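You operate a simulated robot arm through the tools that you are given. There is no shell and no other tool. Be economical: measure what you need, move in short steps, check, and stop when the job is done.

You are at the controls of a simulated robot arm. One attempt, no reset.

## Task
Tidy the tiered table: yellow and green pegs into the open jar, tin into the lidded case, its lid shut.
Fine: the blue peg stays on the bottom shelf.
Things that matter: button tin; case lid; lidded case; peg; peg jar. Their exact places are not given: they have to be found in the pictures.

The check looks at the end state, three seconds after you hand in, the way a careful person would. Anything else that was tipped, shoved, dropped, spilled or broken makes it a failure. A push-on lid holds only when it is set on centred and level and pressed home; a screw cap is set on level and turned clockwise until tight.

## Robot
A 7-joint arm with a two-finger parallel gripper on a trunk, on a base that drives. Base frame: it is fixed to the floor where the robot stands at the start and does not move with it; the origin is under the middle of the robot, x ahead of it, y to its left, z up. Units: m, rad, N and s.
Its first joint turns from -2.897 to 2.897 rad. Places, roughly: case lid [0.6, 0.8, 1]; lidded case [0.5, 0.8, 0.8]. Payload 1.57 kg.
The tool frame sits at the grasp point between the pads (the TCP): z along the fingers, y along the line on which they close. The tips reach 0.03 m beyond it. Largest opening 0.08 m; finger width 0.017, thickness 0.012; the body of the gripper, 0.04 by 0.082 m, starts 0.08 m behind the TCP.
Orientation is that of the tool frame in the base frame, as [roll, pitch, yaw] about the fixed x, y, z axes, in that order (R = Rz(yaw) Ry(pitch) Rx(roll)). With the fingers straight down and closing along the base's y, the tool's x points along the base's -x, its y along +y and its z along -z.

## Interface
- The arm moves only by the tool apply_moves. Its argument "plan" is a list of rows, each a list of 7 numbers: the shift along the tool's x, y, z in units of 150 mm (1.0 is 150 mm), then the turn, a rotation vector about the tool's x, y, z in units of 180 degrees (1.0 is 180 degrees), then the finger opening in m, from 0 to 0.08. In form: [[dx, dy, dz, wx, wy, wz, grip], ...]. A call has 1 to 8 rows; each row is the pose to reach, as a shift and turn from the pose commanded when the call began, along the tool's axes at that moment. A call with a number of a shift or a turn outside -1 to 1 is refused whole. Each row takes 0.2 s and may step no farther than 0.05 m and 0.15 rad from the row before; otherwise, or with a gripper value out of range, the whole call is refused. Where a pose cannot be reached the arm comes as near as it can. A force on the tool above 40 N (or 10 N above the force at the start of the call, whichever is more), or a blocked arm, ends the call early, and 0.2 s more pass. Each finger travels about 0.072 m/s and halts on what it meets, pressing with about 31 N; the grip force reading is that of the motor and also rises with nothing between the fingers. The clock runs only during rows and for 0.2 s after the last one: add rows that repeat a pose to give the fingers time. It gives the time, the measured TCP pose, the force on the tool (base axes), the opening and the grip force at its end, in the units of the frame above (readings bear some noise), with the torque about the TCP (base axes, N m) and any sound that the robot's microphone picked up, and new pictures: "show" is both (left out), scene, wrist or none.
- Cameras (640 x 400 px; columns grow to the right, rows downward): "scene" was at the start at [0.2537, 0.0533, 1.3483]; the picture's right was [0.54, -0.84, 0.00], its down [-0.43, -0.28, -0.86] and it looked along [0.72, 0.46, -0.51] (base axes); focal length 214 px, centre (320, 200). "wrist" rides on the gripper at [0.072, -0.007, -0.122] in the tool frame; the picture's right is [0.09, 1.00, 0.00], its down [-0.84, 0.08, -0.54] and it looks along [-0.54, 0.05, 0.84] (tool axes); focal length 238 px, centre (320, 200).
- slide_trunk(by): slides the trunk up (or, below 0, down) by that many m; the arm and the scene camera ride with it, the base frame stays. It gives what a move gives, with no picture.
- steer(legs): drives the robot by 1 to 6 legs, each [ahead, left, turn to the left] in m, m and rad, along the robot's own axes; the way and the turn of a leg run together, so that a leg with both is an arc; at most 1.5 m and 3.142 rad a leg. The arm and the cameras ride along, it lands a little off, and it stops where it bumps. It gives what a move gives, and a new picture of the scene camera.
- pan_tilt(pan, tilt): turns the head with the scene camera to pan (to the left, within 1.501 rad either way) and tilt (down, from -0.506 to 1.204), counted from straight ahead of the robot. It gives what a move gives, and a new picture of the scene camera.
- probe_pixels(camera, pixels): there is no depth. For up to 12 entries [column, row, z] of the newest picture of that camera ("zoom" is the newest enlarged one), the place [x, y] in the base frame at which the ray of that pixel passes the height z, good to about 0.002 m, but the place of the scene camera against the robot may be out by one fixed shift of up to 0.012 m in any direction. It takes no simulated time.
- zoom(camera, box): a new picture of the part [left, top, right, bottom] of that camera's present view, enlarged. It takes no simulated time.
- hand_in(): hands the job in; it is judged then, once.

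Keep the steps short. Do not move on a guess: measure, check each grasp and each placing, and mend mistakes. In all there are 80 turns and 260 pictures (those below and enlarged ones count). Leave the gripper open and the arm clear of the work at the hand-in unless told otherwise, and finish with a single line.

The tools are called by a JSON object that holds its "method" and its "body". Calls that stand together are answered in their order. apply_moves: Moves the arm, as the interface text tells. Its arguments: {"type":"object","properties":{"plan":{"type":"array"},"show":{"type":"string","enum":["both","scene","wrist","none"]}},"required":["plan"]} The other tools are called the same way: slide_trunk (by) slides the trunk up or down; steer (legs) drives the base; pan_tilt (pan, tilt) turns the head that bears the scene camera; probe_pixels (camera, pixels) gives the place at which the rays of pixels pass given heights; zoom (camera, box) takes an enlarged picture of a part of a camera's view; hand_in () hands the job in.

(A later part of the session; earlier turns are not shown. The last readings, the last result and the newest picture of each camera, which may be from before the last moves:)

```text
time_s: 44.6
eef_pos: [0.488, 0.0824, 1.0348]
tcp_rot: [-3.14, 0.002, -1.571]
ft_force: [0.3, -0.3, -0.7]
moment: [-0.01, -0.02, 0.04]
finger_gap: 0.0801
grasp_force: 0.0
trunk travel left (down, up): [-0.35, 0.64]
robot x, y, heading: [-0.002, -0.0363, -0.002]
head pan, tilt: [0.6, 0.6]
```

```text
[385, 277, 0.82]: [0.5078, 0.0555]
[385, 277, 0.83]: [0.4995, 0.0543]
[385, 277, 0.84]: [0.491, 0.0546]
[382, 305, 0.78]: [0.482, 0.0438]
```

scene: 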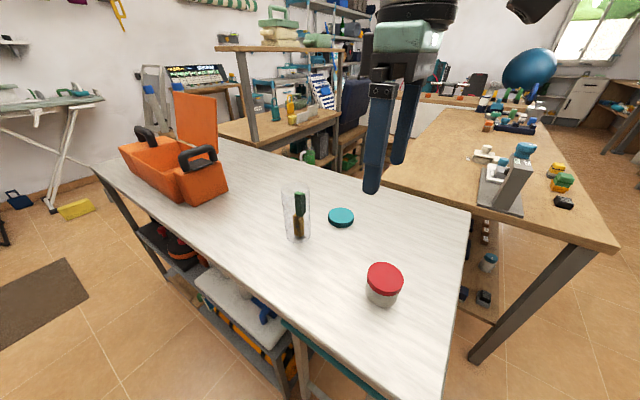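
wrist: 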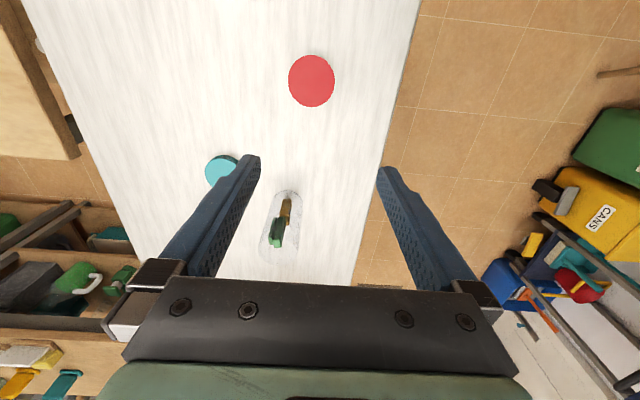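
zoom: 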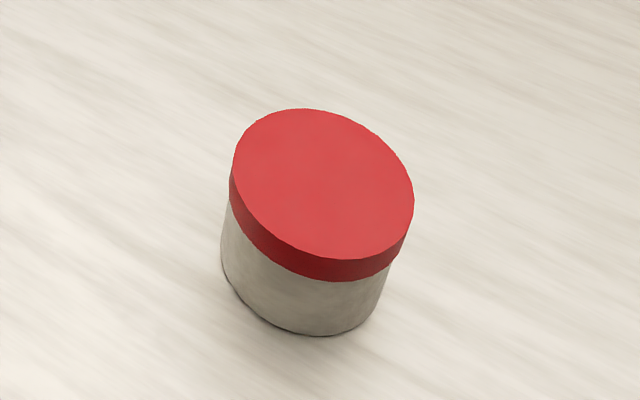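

The tin is at about (0.50,0.053), top about 0.83 and 58 mm wide. I'll move above it to z≈0.93 and check the alignment.

{"method": "apply_moves", "body": {"plan": [[0.1, -0.04, 0.1, 0, 0, 0, 0.08], [0.19, -0.08, 0.4, 0, 0, 0, 0.08], [0.19, -0.08, 0.7, 0, 0, 0, 0.08], [0.19, -0.08, 0.7, 0, 0, 0, 0.08]], "show": "both"}}

{"method": "zoom", "body": {"camera": "scene", "box": [320, 180, 460, 320]}}

```text
time_s: 45.6
eef_pos: [0.502, 0.0536, 0.929]
tcp_rot: [-3.14, 0.003, -1.571]
ft_force: [0.3, -0.4, -0.1]
moment: [0.01, 0.01, 0.0]
finger_gap: 0.0799
grasp_force: 0.1
trunk travel left (down, up): [-0.35, 0.64]
robot x, y, heading: [-0.0014, -0.0346, -0.005]
head pan, tilt: [0.6, 0.6]
```

scene: 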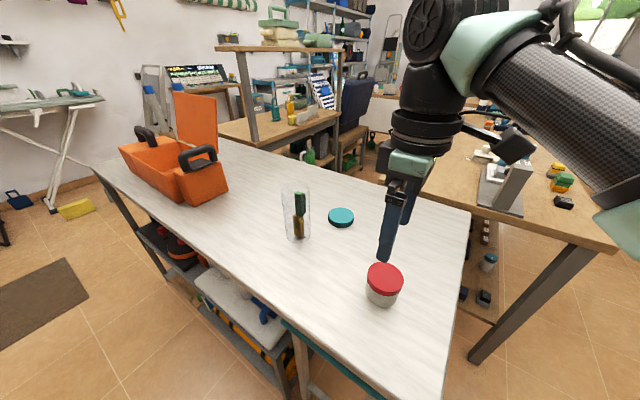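
wrist: 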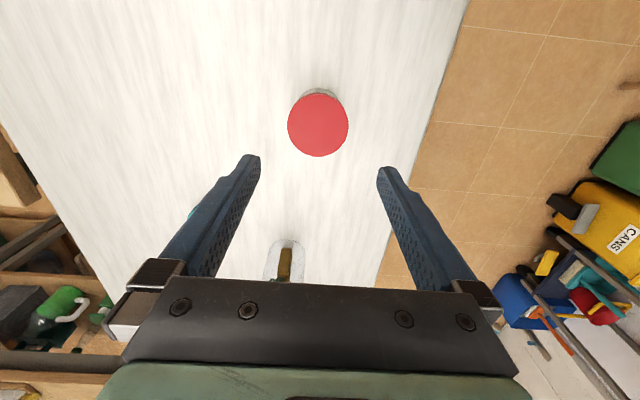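

```text
2.86 times, centred on (390, 250) of scene
```

zoom: 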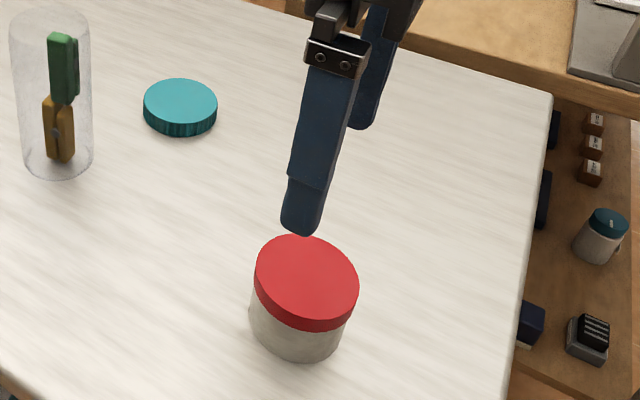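

The tin's centre is about 8 mm further to −y. I'll shift, descend to TCP z≈0.822 and close.

{"method": "apply_moves", "body": {"plan": [[0.05, 0, 0.2, 0, 0, 0, 0.08], [0.05, 0, 0.45, 0, 0, 0, 0.08], [0.05, 0, 0.71, 0, 0, 0, 0.08], [0.05, 0, 0.71, 0, 0, 0, 0.08], [0.05, 0, 0.71, 0, 0, 0, 0.06], [0.05, 0, 0.71, 0, 0, 0, 0.03], [0.05, 0, 0.71, 0, 0, 0, 0.03]], "show": "both"}}

{"method": "zoom", "body": {"camera": "scene", "box": [320, 180, 460, 320]}}

```text
time_s: 47.2
eef_pos: [0.5007, 0.0452, 0.8211]
tcp_rot: [-3.14, 0.001, -1.569]
ft_force: [0.4, 0.8, -0.4]
moment: [0.01, 0.05, 0.0]
finger_gap: 0.0583
grasp_force: 31.2
trunk travel left (down, up): [-0.35, 0.64]
robot x, y, heading: [0.0006, -0.0362, 0.002]
head pan, tilt: [0.6, 0.6]
```

scene: 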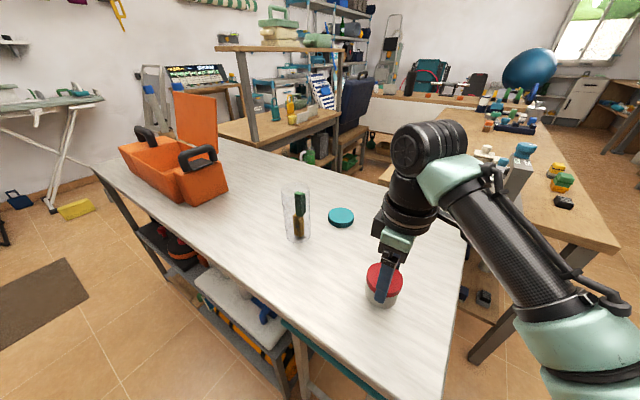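
wrist: 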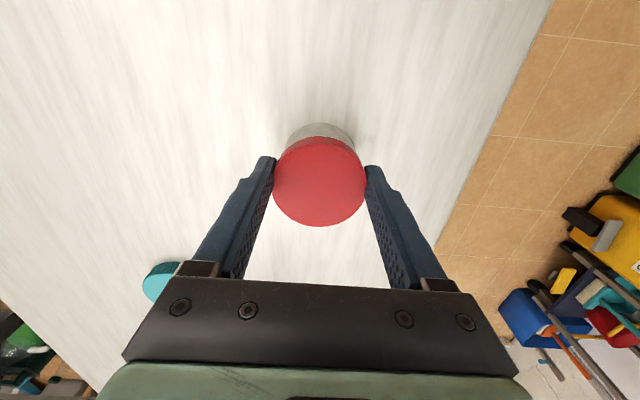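

```text
2.86 times, centred on (390, 250) of scene
```

zoom: 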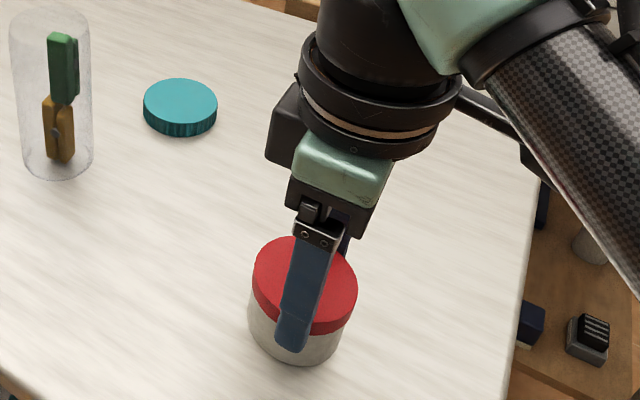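

The tin is gripped (58 mm). I'll lift it, raise the trunk, and look at the case.

{"method": "apply_moves", "body": {"plan": [[0, 0, -0.1, 0, 0, 0, 0.03], [0, 0, -0.4, 0, 0, 0, 0.03], [0, 0, -0.7, 0, 0, 0, 0.03], [0, 0, -1.0, 0, 0, 0, 0.03], [0, 0, -1.0, 0, 0, 0, 0.03]], "show": "wrist"}}

{"method": "slide_trunk", "body": {"by": 0.25}}

{"method": "steer", "body": {"legs": [[0, 0.45, 0]]}}

{"method": "pan_tilt", "body": {"pan": 0.9, "tilt": 0.75}}

```text
time_s: 48.5
eef_pos: [0.5031, 0.0464, 0.9709]
tcp_rot: [-3.139, 0.001, -1.572]
ft_force: [-0.1, 0.9, -0.8]
moment: [0.02, 0.03, 0.03]
finger_gap: 0.0583
grasp_force: 31.8
trunk travel left (down, up): [-0.35, 0.64]
robot x, y, heading: [0.001, -0.0351, -0.003]
head pan, tilt: [0.6, 0.6]
```

wrist: 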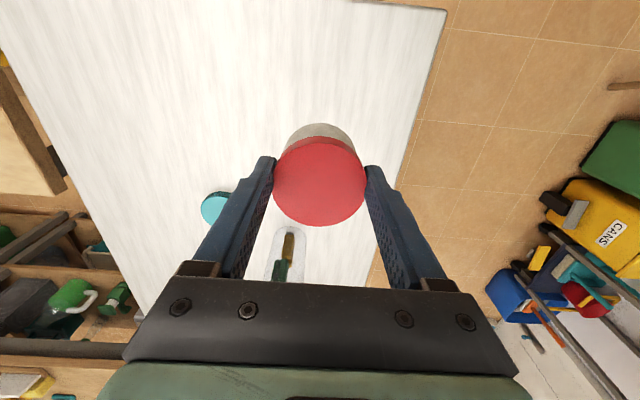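

```text
time_s: 51.0
eef_pos: [0.5025, 0.0458, 1.2207]
tcp_rot: [-3.14, 0.001, -1.57]
ft_force: [0.4, 0.8, -0.9]
moment: [0.01, -0.01, 0.01]
finger_gap: 0.0578
grasp_force: 31.0
trunk travel left (down, up): [-0.6, 0.39]
robot x, y, heading: [-0.0002, -0.0335, 0.002]
head pan, tilt: [0.6, 0.6]
```

```text
time_s: 53.8
eef_pos: [0.4985, 0.5062, 1.2212]
tcp_rot: [-3.14, 0.002, -1.558]
ft_force: [0.3, 0.2, -1.1]
moment: [0.0, 0.01, -0.01]
finger_gap: 0.0581
grasp_force: 31.0
trunk travel left (down, up): [-0.6, 0.39]
robot x, y, heading: [-0.0041, 0.415, 0.009]
head pan, tilt: [0.6, 0.6]
```

scene: 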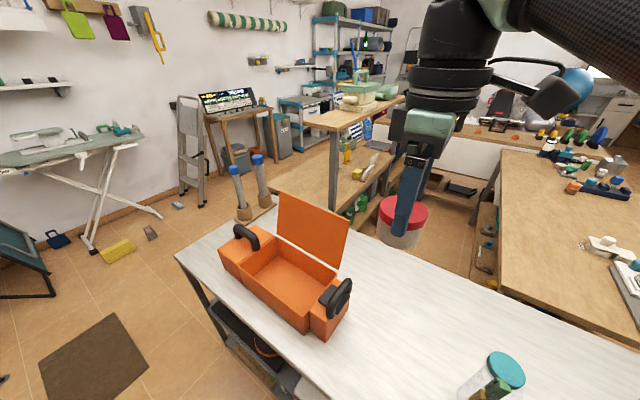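

```text
time_s: 54.6
eef_pos: [0.4989, 0.5055, 1.2209]
tcp_rot: [-3.139, 0.002, -1.559]
ft_force: [0.5, 0.1, -0.8]
moment: [0.03, -0.01, -0.03]
finger_gap: 0.058
grasp_force: 30.9
trunk travel left (down, up): [-0.6, 0.39]
robot x, y, heading: [-0.0053, 0.4219, 0.008]
head pan, tilt: [0.901, 0.75]
```

scene: 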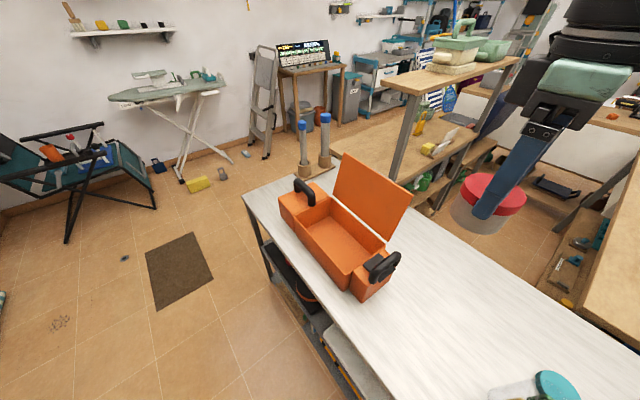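

I'll zoom in on the case for measuring.

{"method": "zoom", "body": {"camera": "scene", "box": [260, 140, 420, 310]}}

```text
2.35 times, centred on (340, 225) of scene
```

zoom: 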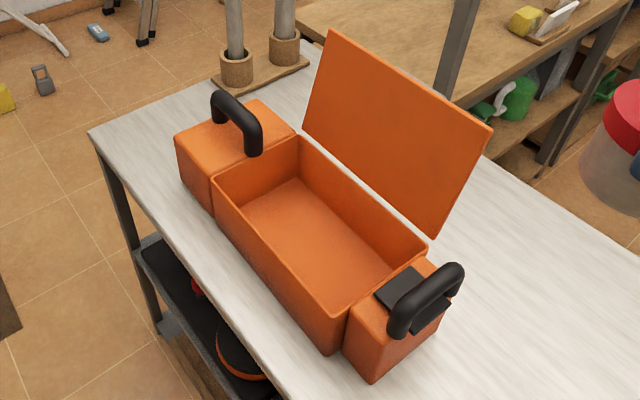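

I'll probe the case floor corners, rims, outer bottom corner, and lid corners at candidate heights.

{"method": "probe_pixels", "body": {"camera": "zoom", "pixels": [[297, 177, 0.785], [238, 215, 0.785], [392, 270, 0.785], [213, 183, 0.86], [335, 312, 0.86], [298, 138, 0.86], [425, 248, 0.86], [373, 380, 0.78], [330, 32, 1.0], [492, 130, 1.0], [303, 127, 0.86], [433, 238, 0.86]]}}

{"method": "probe_pixels", "body": {"camera": "zoom", "pixels": [[215, 212, 0.78], [335, 350, 0.78], [213, 183, 0.84], [335, 312, 0.84], [298, 138, 0.84], [425, 248, 0.84], [462, 265, 0.92], [395, 335, 0.88], [330, 32, 1.05], [492, 130, 1.05], [215, 95, 0.92], [180, 190, 0.78]]}}

```text
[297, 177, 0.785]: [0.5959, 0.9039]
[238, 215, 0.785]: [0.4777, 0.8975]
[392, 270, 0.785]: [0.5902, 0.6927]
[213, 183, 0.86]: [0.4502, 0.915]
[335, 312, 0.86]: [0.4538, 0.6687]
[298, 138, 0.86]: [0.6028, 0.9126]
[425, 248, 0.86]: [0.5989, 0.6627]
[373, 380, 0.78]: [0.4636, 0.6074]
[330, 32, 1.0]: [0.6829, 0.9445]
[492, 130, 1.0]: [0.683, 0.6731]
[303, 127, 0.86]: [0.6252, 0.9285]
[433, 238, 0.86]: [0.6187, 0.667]
```

```text
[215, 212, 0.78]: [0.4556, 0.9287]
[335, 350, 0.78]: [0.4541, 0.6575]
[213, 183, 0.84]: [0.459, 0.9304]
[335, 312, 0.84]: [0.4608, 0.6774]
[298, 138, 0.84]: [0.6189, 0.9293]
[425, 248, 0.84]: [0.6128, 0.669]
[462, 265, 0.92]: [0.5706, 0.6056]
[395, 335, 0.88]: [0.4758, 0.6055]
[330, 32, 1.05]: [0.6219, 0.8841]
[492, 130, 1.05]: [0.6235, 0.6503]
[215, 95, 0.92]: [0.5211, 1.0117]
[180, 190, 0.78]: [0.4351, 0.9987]
```

Case interior is about x 0.456–0.60, y 0.67–0.91, rim about 0.86, floor about 0.785. The lid leans back with its top edge near (0.665, 1.015). I'll drive left 0.285 to bring the tin over the case, straightening the heading.

{"method": "steer", "body": {"legs": [[0, 0.285, -0.008]]}}

{"method": "apply_moves", "body": {"plan": [[0, -0.12, 0, 0, 0, 0, 0.03], [0, -0.12, 0, 0, 0, 0, 0.03]], "show": "both"}}

```text
time_s: 56.6
eef_pos: [0.4971, 0.7892, 1.2214]
tcp_rot: [-3.141, 0.002, -1.565]
ft_force: [0.3, -0.6, 0.0]
moment: [-0.02, 0.0, 0.04]
finger_gap: 0.0579
grasp_force: 31.1
trunk travel left (down, up): [-0.6, 0.39]
robot x, y, heading: [-0.0023, 0.703, 0.006]
head pan, tilt: [0.901, 0.75]
```

scene: 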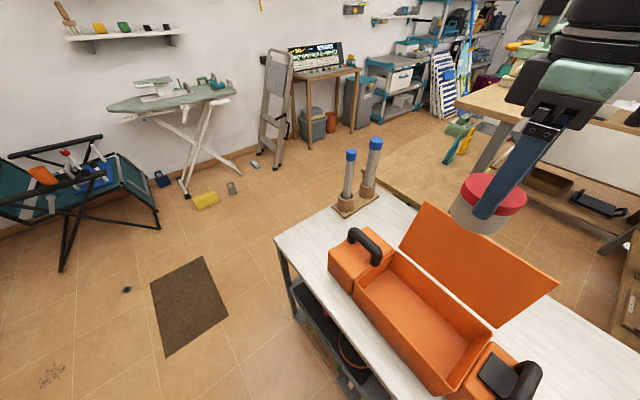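

```text
time_s: 57.2
eef_pos: [0.5136, 0.7868, 1.222]
tcp_rot: [-3.141, 0.003, -1.566]
ft_force: [-0.1, 0.7, -1.0]
moment: [0.03, 0.01, 0.01]
finger_gap: 0.0579
grasp_force: 31.0
trunk travel left (down, up): [-0.6, 0.39]
robot x, y, heading: [-0.0034, 0.7062, 0.003]
head pan, tilt: [0.901, 0.75]
```

scene: 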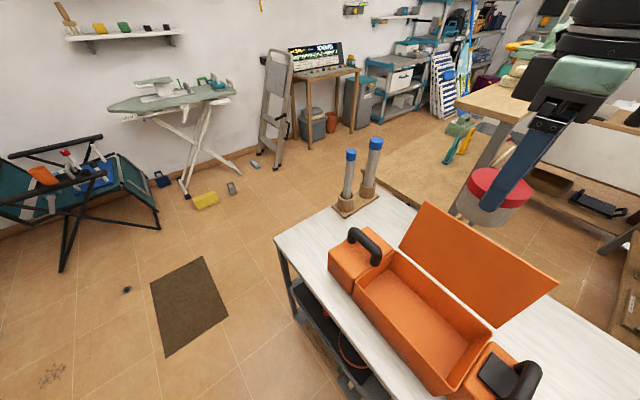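
wrist: 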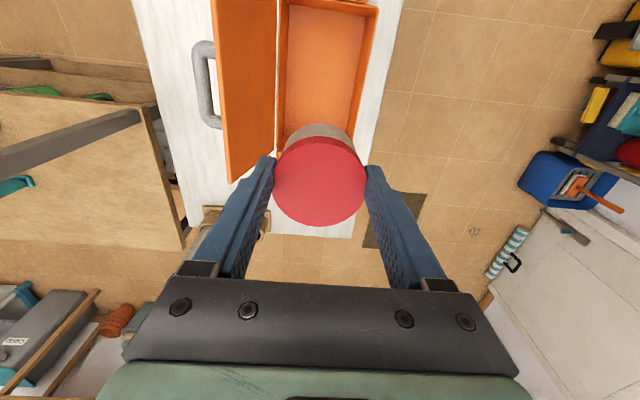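

The wrist shows the case interior and a grey handle behind the lid. I'll probe the interior edges here.

{"method": "probe_pixels", "body": {"camera": "wrist", "pixels": [[283, 60, 0.86], [372, 60, 0.86], [285, 90, 0.785], [358, 90, 0.785], [330, 2, 0.86], [215, 40, 0.9], [215, 125, 0.9], [240, 180, 1.0], [213, 5, 1.0], [240, 180, 1.03]]}}

{"method": "zoom", "body": {"camera": "wrist", "box": [150, 0, 430, 200]}}

{"method": "slide_trunk", "body": {"by": -0.18}}

{"method": "apply_moves", "body": {"plan": [[0, 0, 0, 0, 0, 0, 0.03]], "show": "both"}}

```text
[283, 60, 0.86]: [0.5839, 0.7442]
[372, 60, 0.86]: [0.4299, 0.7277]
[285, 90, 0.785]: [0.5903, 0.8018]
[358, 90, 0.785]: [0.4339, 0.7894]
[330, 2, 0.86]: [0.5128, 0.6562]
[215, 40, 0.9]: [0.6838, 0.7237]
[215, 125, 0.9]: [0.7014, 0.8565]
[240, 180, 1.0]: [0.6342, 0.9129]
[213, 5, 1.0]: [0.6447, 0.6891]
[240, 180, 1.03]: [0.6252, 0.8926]
```

```text
2.00 times, centred on (290, 100) of wrist
```

zoom: 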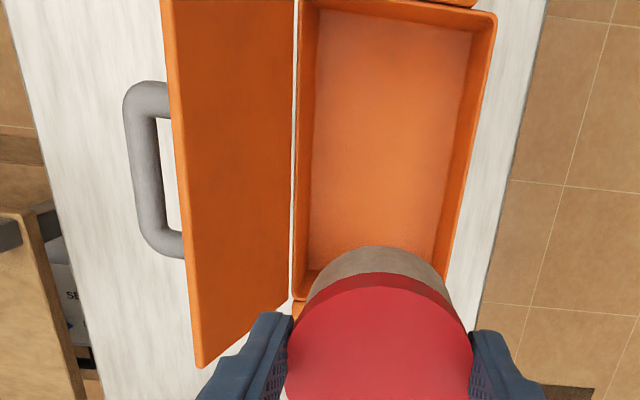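

```text
time_s: 59.2
eef_pos: [0.5152, 0.7894, 1.0427]
tcp_rot: [-3.139, 0.001, -1.568]
ft_force: [0.2, 0.0, -1.2]
moment: [0.0, 0.03, 0.02]
finger_gap: 0.0582
grasp_force: 31.1
trunk travel left (down, up): [-0.42, 0.57]
robot x, y, heading: [-0.0032, 0.7055, 0.008]
head pan, tilt: [0.901, 0.75]
```

```text
time_s: 59.6
eef_pos: [0.5147, 0.7889, 1.0414]
tcp_rot: [-3.138, 0.002, -1.565]
ft_force: [-0.3, 0.9, -1.5]
moment: [0.0, 0.01, -0.01]
finger_gap: 0.0577
grasp_force: 31.1
trunk travel left (down, up): [-0.42, 0.57]
robot x, y, heading: [-0.0036, 0.7041, 0.006]
head pan, tilt: [0.901, 0.75]
```

scene: 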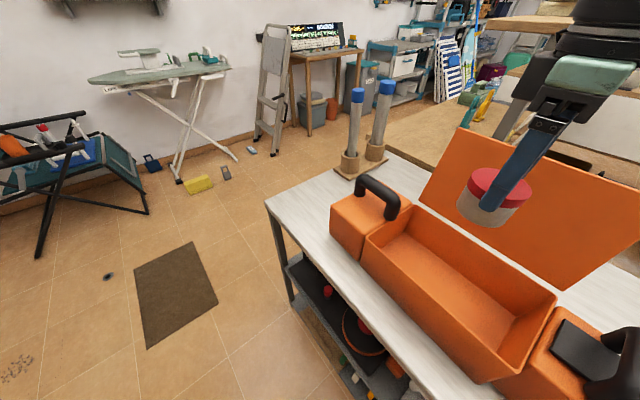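
wrist: 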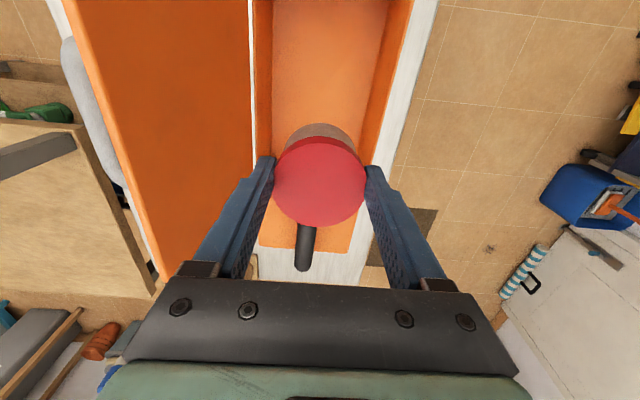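

Closer now. I'll re-probe the interior edges at rim level.

{"method": "zoom", "body": {"camera": "wrist", "box": [220, 0, 440, 130]}}

{"method": "probe_pixels", "body": {"camera": "wrist", "pixels": [[257, 100, 0.86], [394, 100, 0.86], [271, 60, 0.785], [378, 60, 0.785], [273, 20, 0.785], [386, 20, 0.785], [255, 60, 0.86], [402, 60, 0.86]]}}

```text
2.91 times, centred on (330, 65) of wrist
```

zoom: 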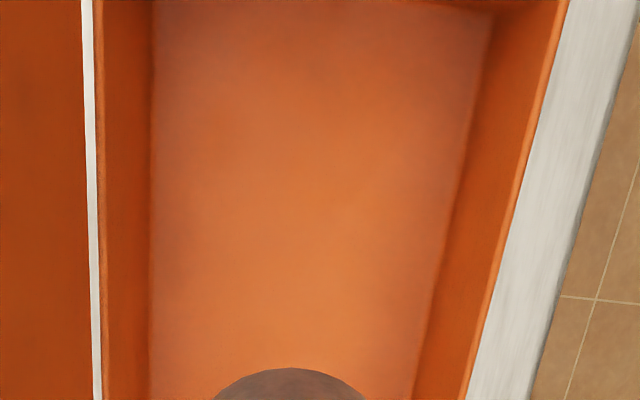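

```text
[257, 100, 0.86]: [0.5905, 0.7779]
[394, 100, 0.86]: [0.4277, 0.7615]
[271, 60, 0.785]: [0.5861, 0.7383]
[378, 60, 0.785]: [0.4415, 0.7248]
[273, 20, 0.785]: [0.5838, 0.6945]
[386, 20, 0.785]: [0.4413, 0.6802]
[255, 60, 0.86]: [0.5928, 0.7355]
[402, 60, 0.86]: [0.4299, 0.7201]
```

Interior centre x≈0.512, so the tin is well centred. I'll lower the trunk 0.1, then lower the arm until near the floor.

{"method": "slide_trunk", "body": {"by": -0.1}}

{"method": "apply_moves", "body": {"plan": [[0, 0, 0.2, 0, 0, 0, 0.03], [0, 0, 0.4, 0, 0, 0, 0.03], [0, 0, 0.6, 0, 0, 0, 0.03], [0, 0, 0.69, 0, 0, 0, 0.03], [0, 0, 0.69, 0, 0, 0, 0.03]], "show": "both"}}

```text
time_s: 60.9
eef_pos: [0.5159, 0.7883, 0.9407]
tcp_rot: [-3.14, 0.002, -1.566]
ft_force: [0.2, 0.3, -1.1]
moment: [0.01, -0.01, -0.01]
finger_gap: 0.058
grasp_force: 30.6
trunk travel left (down, up): [-0.32, 0.67]
robot x, y, heading: [-0.0045, 0.7031, 0.006]
head pan, tilt: [0.901, 0.75]
```

```text
time_s: 62.1
eef_pos: [0.517, 0.791, 0.8387]
tcp_rot: [-3.14, 0.002, -1.568]
ft_force: [0.3, 0.0, -0.1]
moment: [-0.05, 0.02, 0.05]
finger_gap: 0.0579
grasp_force: 31.0
trunk travel left (down, up): [-0.32, 0.67]
robot x, y, heading: [-0.0055, 0.7073, 0.005]
head pan, tilt: [0.901, 0.75]
```

scene: 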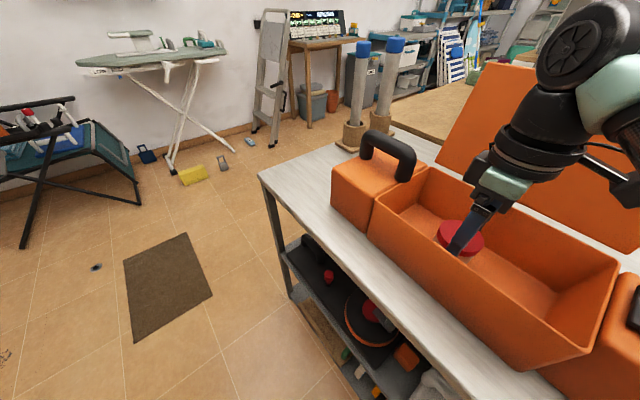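
wrist: 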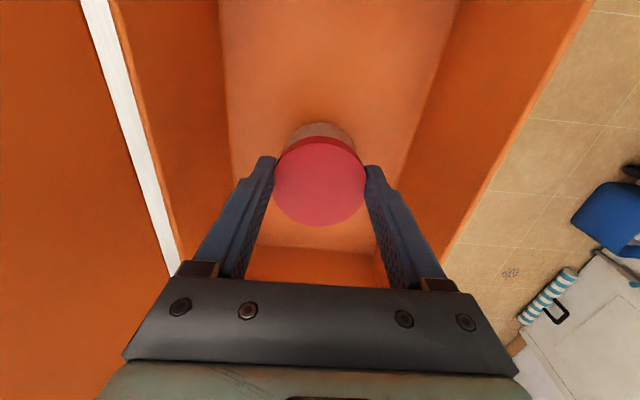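

I'll ease down until it touches.

{"method": "apply_moves", "body": {"plan": [[0, 0, 0.02, 0, 0, 0, 0.03], [0, 0, 0.04, 0, 0, 0, 0.03], [0, 0, 0.055, 0, 0, 0, 0.03], [0, 0, 0.055, 0, 0, 0, 0.03]], "show": "none"}}

```text
time_s: 63.1
eef_pos: [0.5156, 0.7897, 0.8301]
tcp_rot: [-3.14, 0.002, -1.566]
ft_force: [1.0, 0.8, -0.8]
moment: [-0.02, 0.02, 0.01]
finger_gap: 0.0577
grasp_force: 30.8
trunk travel left (down, up): [-0.32, 0.67]
robot x, y, heading: [-0.0041, 0.7012, 0.004]
head pan, tilt: [0.901, 0.75]
```

{"method": "apply_moves", "body": {"plan": [[0, 0, 0.015, 0, 0, 0, 0.03], [0, 0, 0.03, 0, 0, 0, 0.03], [0, 0, 0.04, 0, 0, 0, 0.03], [0, 0, 0.04, 0, 0, 0, 0.03]], "show": "none"}}

```text
time_s: 64.1
eef_pos: [0.5155, 0.7893, 0.8276]
tcp_rot: [-3.134, 0.004, -1.568]
ft_force: [3.5, 1.7, 19.5]
moment: [0.02, 0.09, 0.01]
finger_gap: 0.0578
grasp_force: 30.8
trunk travel left (down, up): [-0.32, 0.67]
robot x, y, heading: [-0.004, 0.7028, 0.01]
head pan, tilt: [0.901, 0.75]
```

The tin touched the floor (19 N). I'll release and lift straight out.

{"method": "apply_moves", "body": {"plan": [[0, 0, -0.01, 0, 0, 0, 0.064], [0, 0, -0.01, 0, 0, 0, 0.068], [0, 0, -0.01, 0, 0, 0, 0.068], [0, 0, -0.2, 0, 0, 0, 0.068], [0, 0, -0.5, 0, 0, 0, 0.068], [0, 0, -0.8, 0, 0, 0, 0.068], [0, 0, -1.0, 0, 0, 0, 0.068], [0, 0, -1.0, 0, 0, 0, 0.068]], "show": "both"}}

```text
time_s: 65.9
eef_pos: [0.5143, 0.7893, 0.9759]
tcp_rot: [-3.14, 0.002, -1.566]
ft_force: [0.8, -0.6, 0.2]
moment: [0.01, 0.01, 0.03]
finger_gap: 0.0683
grasp_force: 0.2
trunk travel left (down, up): [-0.32, 0.67]
robot x, y, heading: [-0.0054, 0.705, 0.001]
head pan, tilt: [0.901, 0.75]
```

scene: 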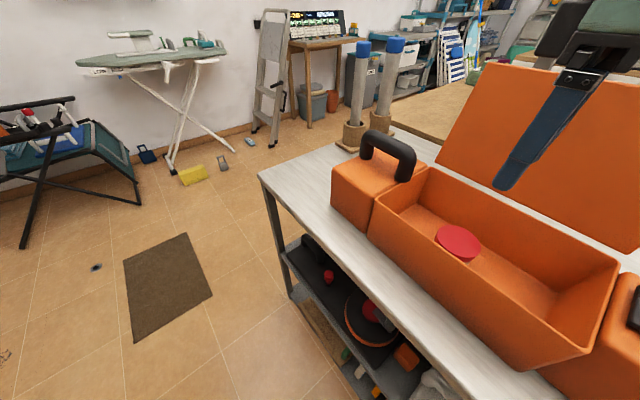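
wrist: 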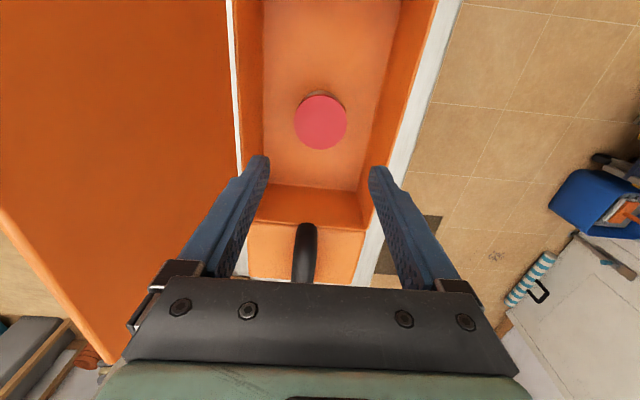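

The tin sits flat in the case. Now the lid. I'll raise the tool above lid height, close the fingers, and drive left 0.1 so the arm lines up with the lid's free end.

{"method": "apply_moves", "body": {"plan": [[0, 0, -0.3, 0, 0, 0, 0.04], [0, 0, -0.6, 0, 0, 0, 0.02], [0, 0, -0.93, 0, 0, 0, 0.0], [0, 0, -0.93, 0, 0, 0, 0.0]], "show": "none"}}

{"method": "steer", "body": {"legs": [[0, 0.1, 0]]}}

{"method": "apply_moves", "body": {"plan": [[0, -0.3, 0, 0, 0, 0, 0.0], [0, -0.6, 0, 0, 0, 0, 0.0], [0, -0.9, 0, 0, 0, 0, 0.0], [0, -0.9, 0, 0, 0, 0, 0.0]], "show": "both"}}

```text
time_s: 66.9
eef_pos: [0.5195, 0.788, 1.0097]
tcp_rot: [3.094, 0.024, -1.563]
ft_force: [-0.1, 0.2, 0.4]
moment: [-0.01, -0.02, -0.01]
finger_gap: 0.0001
grasp_force: 21.4
out of reach, approached as far as the arm can: row 2, 3, 4
trunk travel left (down, up): [-0.32, 0.67]
robot x, y, heading: [-0.0046, 0.7047, 0.005]
head pan, tilt: [0.901, 0.75]
```

```text
time_s: 68.0
eef_pos: [0.5181, 0.8901, 1.0087]
tcp_rot: [3.092, 0.019, -1.561]
ft_force: [0.1, 0.2, -0.3]
moment: [0.0, 0.01, -0.01]
finger_gap: 0.0
grasp_force: 21.1
trunk travel left (down, up): [-0.32, 0.67]
robot x, y, heading: [-0.0046, 0.8057, 0.006]
head pan, tilt: [0.901, 0.75]
```

scene: 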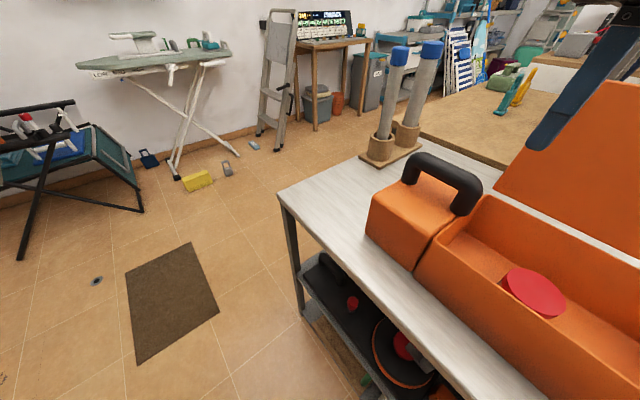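

```text
time_s: 69.0
eef_pos: [0.5842, 0.8895, 0.9737]
tcp_rot: [3.09, 0.02, -1.569]
ft_force: [-0.3, 0.0, 0.8]
moment: [0.0, 0.0, 0.01]
finger_gap: 0.0002
grasp_force: 21.3
out of reach, approached as far as the arm can: row 2, 3, 4
trunk travel left (down, up): [-0.32, 0.67]
robot x, y, heading: [-0.0048, 0.8043, 0.007]
head pan, tilt: [0.901, 0.75]
```

scene: 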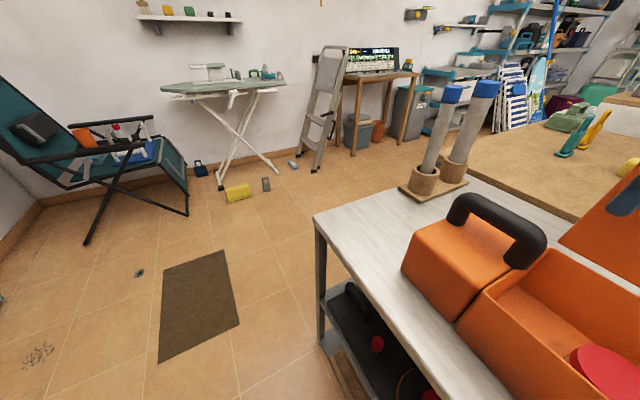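
wrist: 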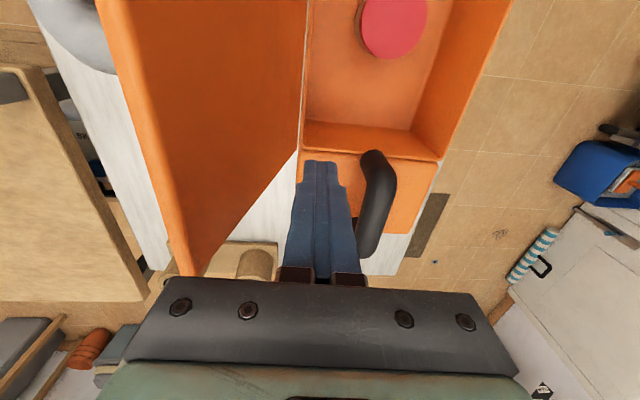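

The reach envelope shrinks higher up, so I'll raise the trunk 0.3. That way the arm works lower relative to its shoulder.

{"method": "slide_trunk", "body": {"by": 0.3}}

{"method": "apply_moves", "body": {"plan": [[0, 0, 0.0, 0, 0, 0, 0.0], [0, -0.2, 0.2, 0, 0, 0, 0.0], [0, -0.45, 0.3, 0, 0, 0, 0.0], [0, -0.7, 0.3, 0, 0, 0, 0.0], [0, -0.7, 0.3, 0, 0, 0, 0.0]], "show": "both"}}

```text
time_s: 72.0
eef_pos: [0.5834, 0.8905, 1.2731]
tcp_rot: [3.087, 0.021, -1.569]
ft_force: [-0.1, 0.3, 0.8]
moment: [0.01, -0.01, 0.01]
finger_gap: 0.0
grasp_force: 21.5
trunk travel left (down, up): [-0.62, 0.37]
robot x, y, heading: [-0.0053, 0.8026, 0.009]
head pan, tilt: [0.901, 0.75]
```

```text
time_s: 73.2
eef_pos: [0.6102, 0.8861, 1.2129]
tcp_rot: [3.093, 0.021, -1.562]
ft_force: [0.3, -0.2, -0.9]
moment: [-0.01, -0.03, -0.01]
finger_gap: 0.0
grasp_force: 22.0
out of reach, approached as far as the arm can: row 2, 3, 4, 5
trunk travel left (down, up): [-0.62, 0.37]
robot x, y, heading: [-0.0061, 0.8045, 0.003]
head pan, tilt: [0.901, 0.75]
```

scene: 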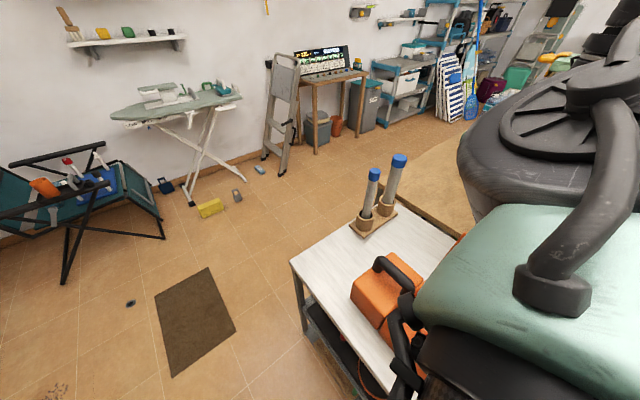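
wrist: 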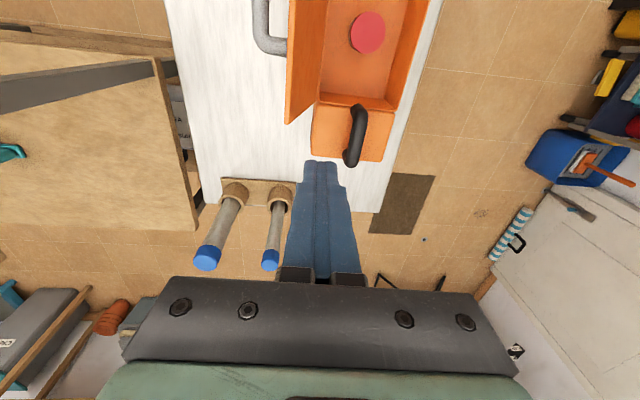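

The reach grows as the arm works lower. I'll go down to z≈1.08 (still above the lid top) while pushing +x.

{"method": "apply_moves", "body": {"plan": [[0, 0, 0.3, 0, 0, 0, 0.0], [0, 0, 0.6, 0, 0, 0, 0.0], [0, -0.25, 0.85, 0, 0, 0, 0.0], [0, -0.5, 0.85, 0, 0, 0, 0.0], [0, -0.7, 0.85, 0, 0, 0, 0.0], [0, -0.7, 0.85, 0, 0, 0, 0.0]], "show": "both"}}

```text
refused: row 3 steps farther than a row can; nothing moved
```

{"method": "apply_moves", "body": {"plan": [[0, 0, 0.3, 0, 0, 0, 0.0], [0, 0, 0.6, 0, 0, 0, 0.0], [0, -0.15, 0.85, 0, 0, 0, 0.0], [0, -0.4, 0.85, 0, 0, 0, 0.0], [0, -0.6, 0.85, 0, 0, 0, 0.0], [0, -0.6, 0.85, 0, 0, 0, 0.0]], "show": "both"}}

```text
time_s: 74.6
eef_pos: [0.6392, 0.8825, 1.0789]
tcp_rot: [3.093, 0.021, -1.563]
ft_force: [-0.9, -0.2, 0.1]
moment: [-0.01, -0.02, 0.01]
finger_gap: 0.0001
grasp_force: 21.0
out of reach, approached as far as the arm can: row 1, 2, 3, 4, 5, 6
trunk travel left (down, up): [-0.62, 0.37]
robot x, y, heading: [-0.0053, 0.8031, 0.006]
head pan, tilt: [0.901, 0.75]
```

scene: 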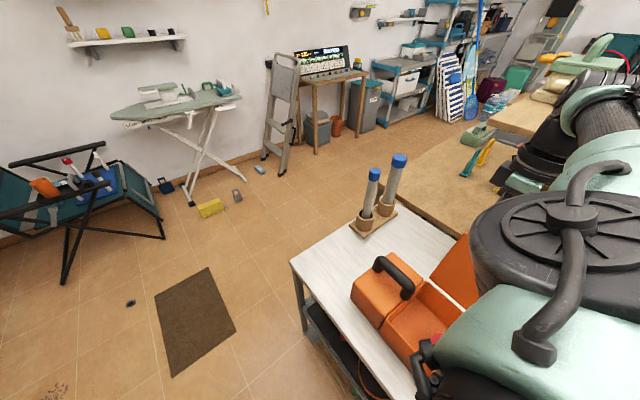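
wrist: 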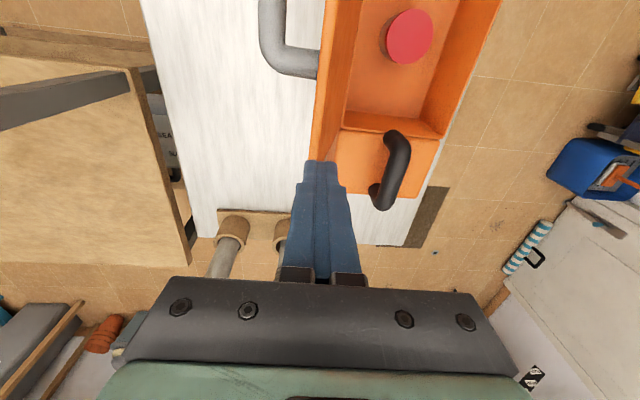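

Very close to over the lid's top edge. I'll probe the lid corner and handle here, then raise the trunk a further 0.2 for more reach.

{"method": "probe_pixels", "body": {"camera": "wrist", "pixels": [[312, 163, 1.0], [312, 163, 1.015], [328, 20, 1.0], [330, 0, 1.0], [318, 72, 0.95], [265, 40, 0.95], [330, 160, 0.87], [265, 5, 0.95]]}}

{"method": "zoom", "body": {"camera": "wrist", "box": [230, 0, 430, 190]}}

{"method": "slide_trunk", "body": {"by": 0.2}}

```text
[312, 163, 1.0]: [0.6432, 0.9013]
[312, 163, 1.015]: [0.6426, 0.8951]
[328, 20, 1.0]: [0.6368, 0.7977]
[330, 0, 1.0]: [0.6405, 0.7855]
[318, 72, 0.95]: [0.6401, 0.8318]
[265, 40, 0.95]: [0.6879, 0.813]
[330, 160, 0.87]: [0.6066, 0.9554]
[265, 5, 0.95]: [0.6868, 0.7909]
```

```text
2.11 times, centred on (330, 95) of wrist
```

zoom: 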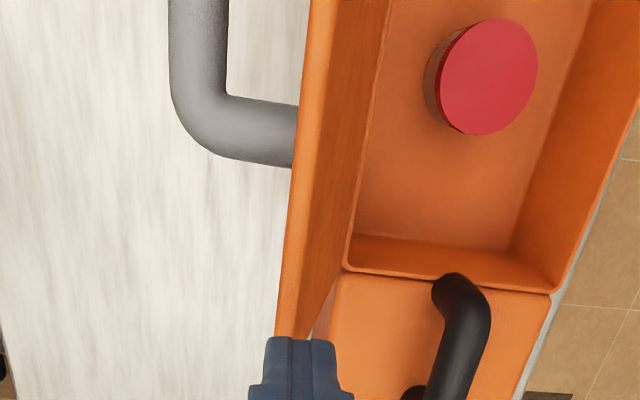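

```text
time_s: 76.8
eef_pos: [0.6393, 0.8826, 1.2784]
tcp_rot: [3.094, 0.02, -1.561]
ft_force: [-0.1, 0.1, -0.7]
moment: [-0.01, 0.02, -0.03]
finger_gap: 0.0001
grasp_force: 22.0
trunk travel left (down, up): [-0.82, 0.17]
robot x, y, heading: [-0.0031, 0.8067, 0.006]
head pan, tilt: [0.901, 0.75]
```

The lid's top outer edge is at x≈0.642, its free end y≈0.90, and the handle is at y<0.845. I'll tilt the fingers about 0.35 rad toward +x and lower to z≈1.13 at y≈0.868.

{"method": "apply_moves", "body": {"plan": [[0.03, 0, 0.2, 0.04, 0, 0, 0.0], [0.06, 0, 0.5, 0.08, 0, 0, 0.0], [0.097, 0, 0.8, 0.1125, 0, 0, 0.0], [0.097, -0.1, 1.0, 0.1125, 0, 0, 0.0], [0.097, -0.3, 1.0, 0.1125, 0, 0, 0.0], [0.097, -0.3, 1.0, 0.1125, 0, 0, 0.0]], "show": "both"}}

```text
time_s: 78.2
eef_pos: [0.6757, 0.8728, 1.1277]
tcp_rot: [-2.834, 0.023, -1.562]
ft_force: [0.1, 0.1, 0.0]
moment: [0.01, 0.0, -0.01]
finger_gap: 0.0
grasp_force: 21.6
trunk travel left (down, up): [-0.82, 0.17]
robot x, y, heading: [-0.007, 0.8032, 0.002]
head pan, tilt: [0.901, 0.75]
```

scene: 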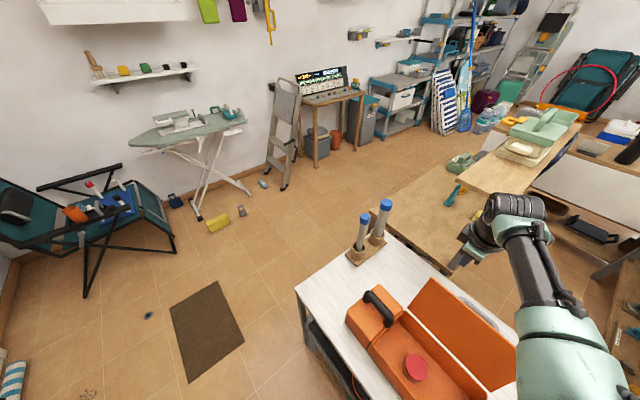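
wrist: 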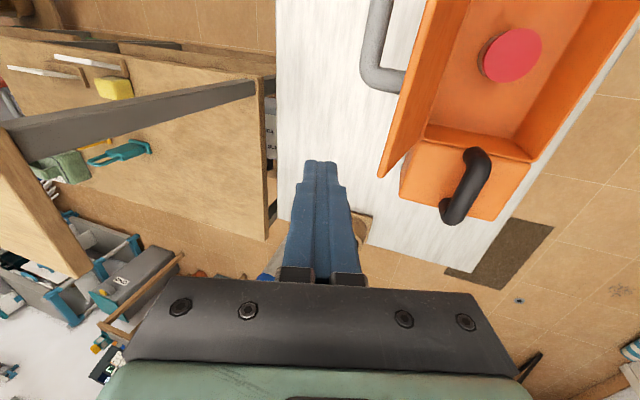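

Reached (0.676, 0.873, 1.128), behind the lid's top edge, clear of handle and lid. I'll go straight down to z≈1.0 (tips about 0.97).

{"method": "apply_moves", "body": {"plan": [[0, 0.08, 0.25, 0, 0, 0, 0.0], [0, 0.16, 0.5, 0, 0, 0, 0.0], [0, 0.255, 0.8, 0, 0, 0, 0.0], [0, 0.255, 0.8, 0, 0, 0, 0.0]], "show": "both"}}

{"method": "zoom", "body": {"camera": "scene", "box": [380, 180, 600, 400]}}

```text
time_s: 79.2
eef_pos: [0.675, 0.8757, 1.0004]
tcp_rot: [-2.834, 0.021, -1.561]
ft_force: [0.2, 0.6, 0.4]
moment: [0.01, 0.04, -0.04]
finger_gap: 0.0
grasp_force: 21.4
out of reach, approached as far as the arm can: row 3, 4
trunk travel left (down, up): [-0.82, 0.17]
robot x, y, heading: [-0.0051, 0.8025, 0.007]
head pan, tilt: [0.901, 0.75]
```

scene: 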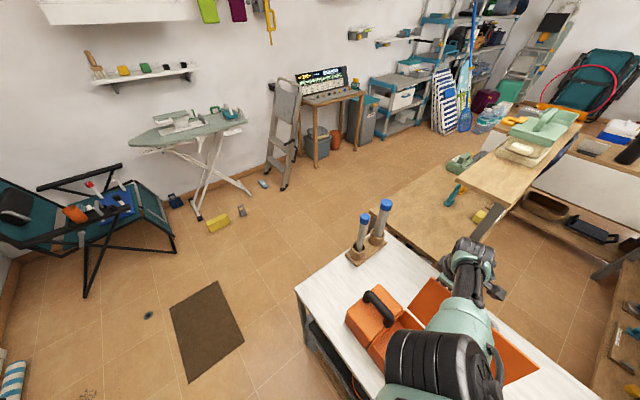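
wrist: 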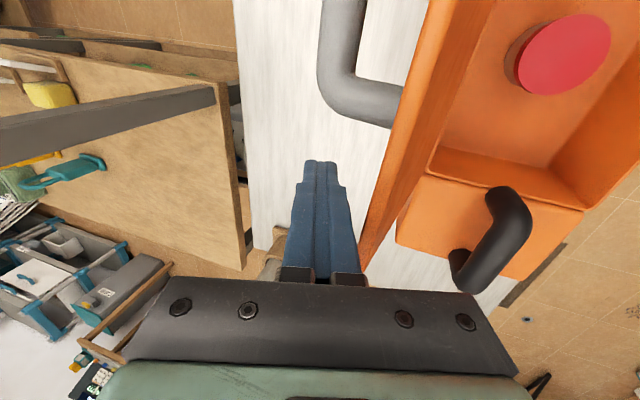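

```text
1.82 times, centred on (490, 290) of scene
```

zoom: 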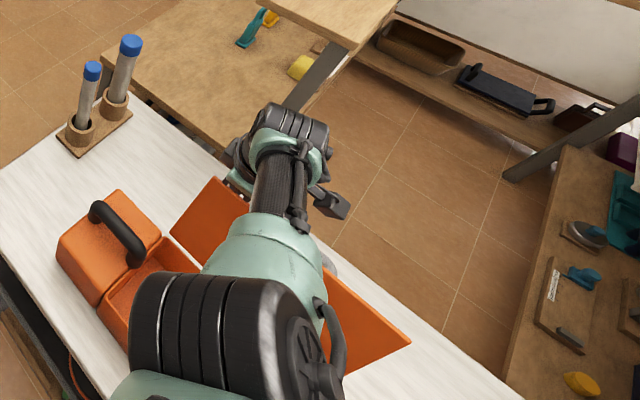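

The fingers are behind the lid. I'll pull toward −x with short steps.

{"method": "apply_moves", "body": {"plan": [[0, 0.1, -0.03, 0, 0, 0, 0.0], [0, 0.2, -0.06, 0, 0, 0, 0.0], [0, 0.3, -0.095, 0, 0, 0, 0.0], [0, 0.4, -0.13, 0, 0, 0, 0.0], [0, 0.4, -0.13, 0, 0, 0, 0.0]], "show": "both"}}

```text
time_s: 80.4
eef_pos: [0.6119, 0.8745, 1.0013]
tcp_rot: [-2.836, 0.021, -1.562]
ft_force: [0.8, -0.1, 0.5]
moment: [0.01, -0.01, 0.03]
finger_gap: 0.0
grasp_force: 21.2
trunk travel left (down, up): [-0.82, 0.17]
robot x, y, heading: [-0.0064, 0.8024, 0.004]
head pan, tilt: [0.901, 0.75]
```

scene: 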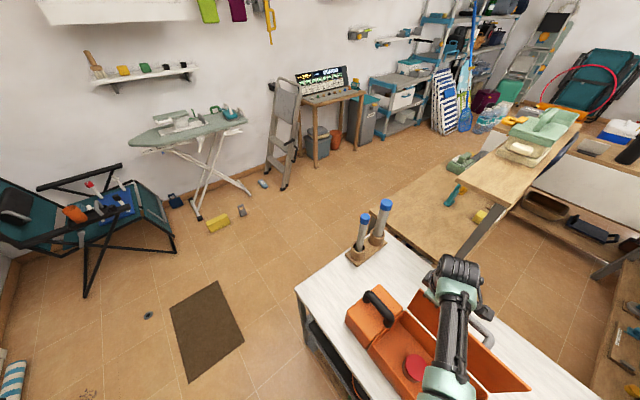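
wrist: 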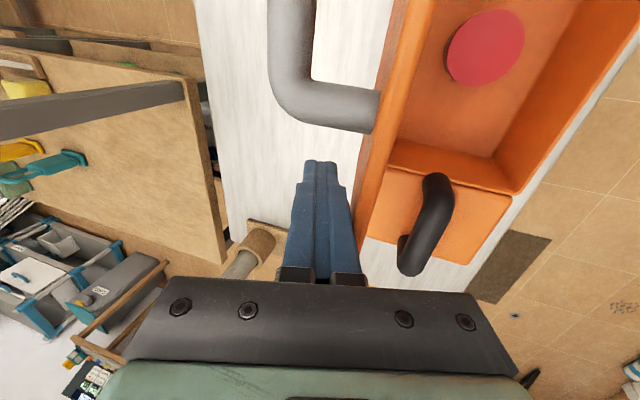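

The lid is following and is now near vertical. I'll keep pulling.

{"method": "apply_moves", "body": {"plan": [[0, 0.1, -0.03, 0, 0, 0, 0.0], [0, 0.2, -0.06, 0, 0, 0, 0.0], [0, 0.3, -0.095, 0, 0, 0, 0.0], [0, 0.3, -0.095, 0, 0, 0, 0.0]], "show": "both"}}

```text
time_s: 81.4
eef_pos: [0.5644, 0.8738, 1.0035]
tcp_rot: [-2.836, 0.022, -1.561]
ft_force: [0.8, -0.7, 0.1]
moment: [0.03, -0.01, 0.01]
finger_gap: 0.0001
grasp_force: 21.1
trunk travel left (down, up): [-0.82, 0.17]
robot x, y, heading: [-0.0063, 0.8053, 0.008]
head pan, tilt: [0.901, 0.75]
```

scene: 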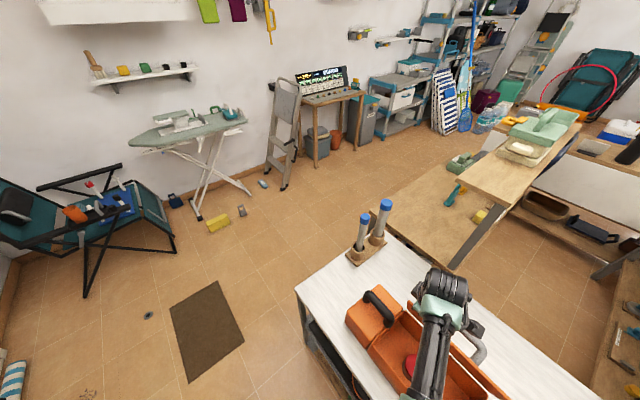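
wrist: 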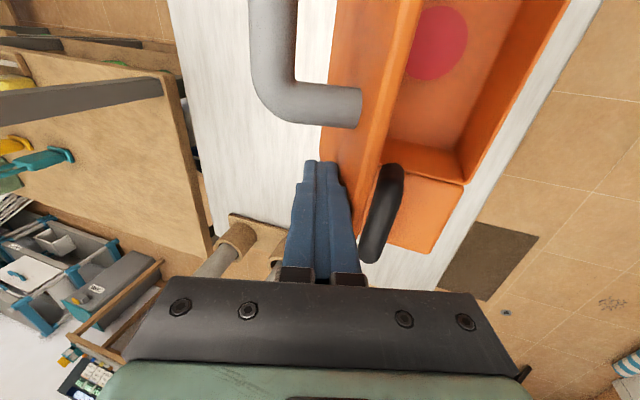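

The lid has a stiff hinge and stays where I push it. I'll continue along the closing arc, moving −x and down.

{"method": "apply_moves", "body": {"plan": [[0, 0.166, 0.048, 0, 0, 0, 0.0], [0, 0.332, 0.097, 0, 0, 0, 0.0], [0, 0.466, 0.19, 0, 0, 0, 0.0], [0, 0.6, 0.281, 0, 0, 0, 0.0], [0, 0.6, 0.281, 0, 0, 0, 0.0]], "show": "both"}}

```text
time_s: 82.6
eef_pos: [0.4903, 0.8739, 0.9352]
tcp_rot: [-2.836, 0.021, -1.562]
ft_force: [-0.1, 1.0, -0.1]
moment: [0.01, 0.03, 0.0]
finger_gap: 0.0004
grasp_force: 21.2
trunk travel left (down, up): [-0.82, 0.17]
robot x, y, heading: [-0.0034, 0.805, 0.011]
head pan, tilt: [0.901, 0.75]
```

scene: 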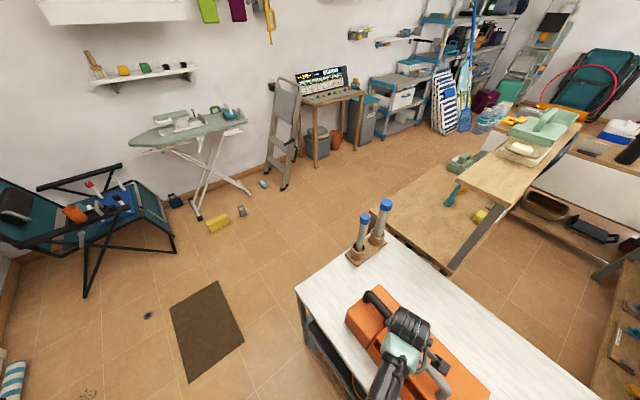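
wrist: 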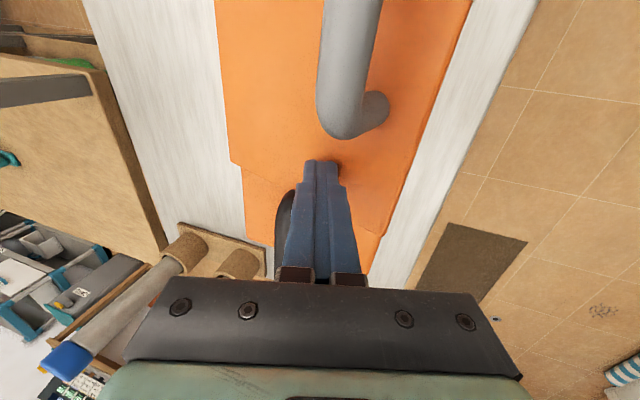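

The lid appears down. I'll press gently downward near its free side until contact.

{"method": "apply_moves", "body": {"plan": [[0, 0.03, 0.095, 0, 0, 0, 0.0], [0, 0.05, 0.16, 0, 0, 0, 0.0], [0, 0.07, 0.22, 0, 0, 0, 0.0], [0, 0.07, 0.22, 0, 0, 0, 0.0]], "show": "wrist"}}

```text
time_s: 83.6
eef_pos: [0.4921, 0.8749, 0.9006]
tcp_rot: [-2.836, 0.022, -1.563]
ft_force: [-1.0, -0.4, 3.0]
moment: [-0.04, 0.02, 0.02]
finger_gap: 0.0
grasp_force: 21.0
trunk travel left (down, up): [-0.82, 0.17]
robot x, y, heading: [-0.0064, 0.8028, 0.002]
head pan, tilt: [0.901, 0.75]
```

wrist: 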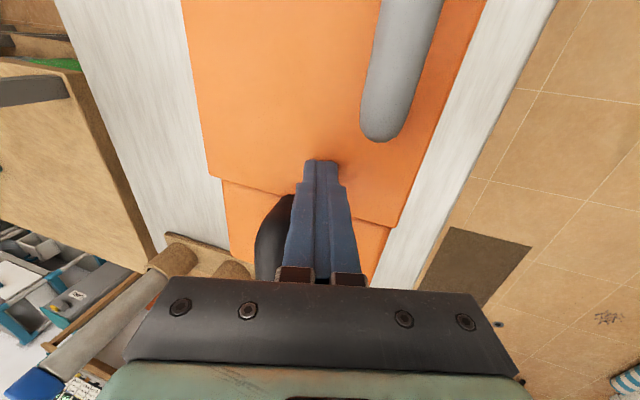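

Light contact at tip z≈0.872. I'll press a little more.

{"method": "apply_moves", "body": {"plan": [[0, 0.008, 0.025, 0, 0, 0, 0.0], [0, 0.016, 0.05, 0, 0, 0, 0.0], [0, 0.02, 0.065, 0, 0, 0, 0.0], [0, 0.02, 0.065, 0, 0, 0, 0.0]], "show": "none"}}

```text
time_s: 84.2
eef_pos: [0.4935, 0.8744, 0.9011]
tcp_rot: [-2.823, 0.025, -1.56]
ft_force: [-16.2, -1.0, 28.0]
moment: [-0.12, 0.51, 0.01]
finger_gap: 0.0001
grasp_force: 20.8
trunk travel left (down, up): [-0.82, 0.17]
robot x, y, heading: [-0.0021, 0.803, 0.008]
head pan, tilt: [0.901, 0.75]
stopped in row 3: the force on the tool passed its limit at 44 N (the readings are from after the stop); the commanded pose is now the measured one
```

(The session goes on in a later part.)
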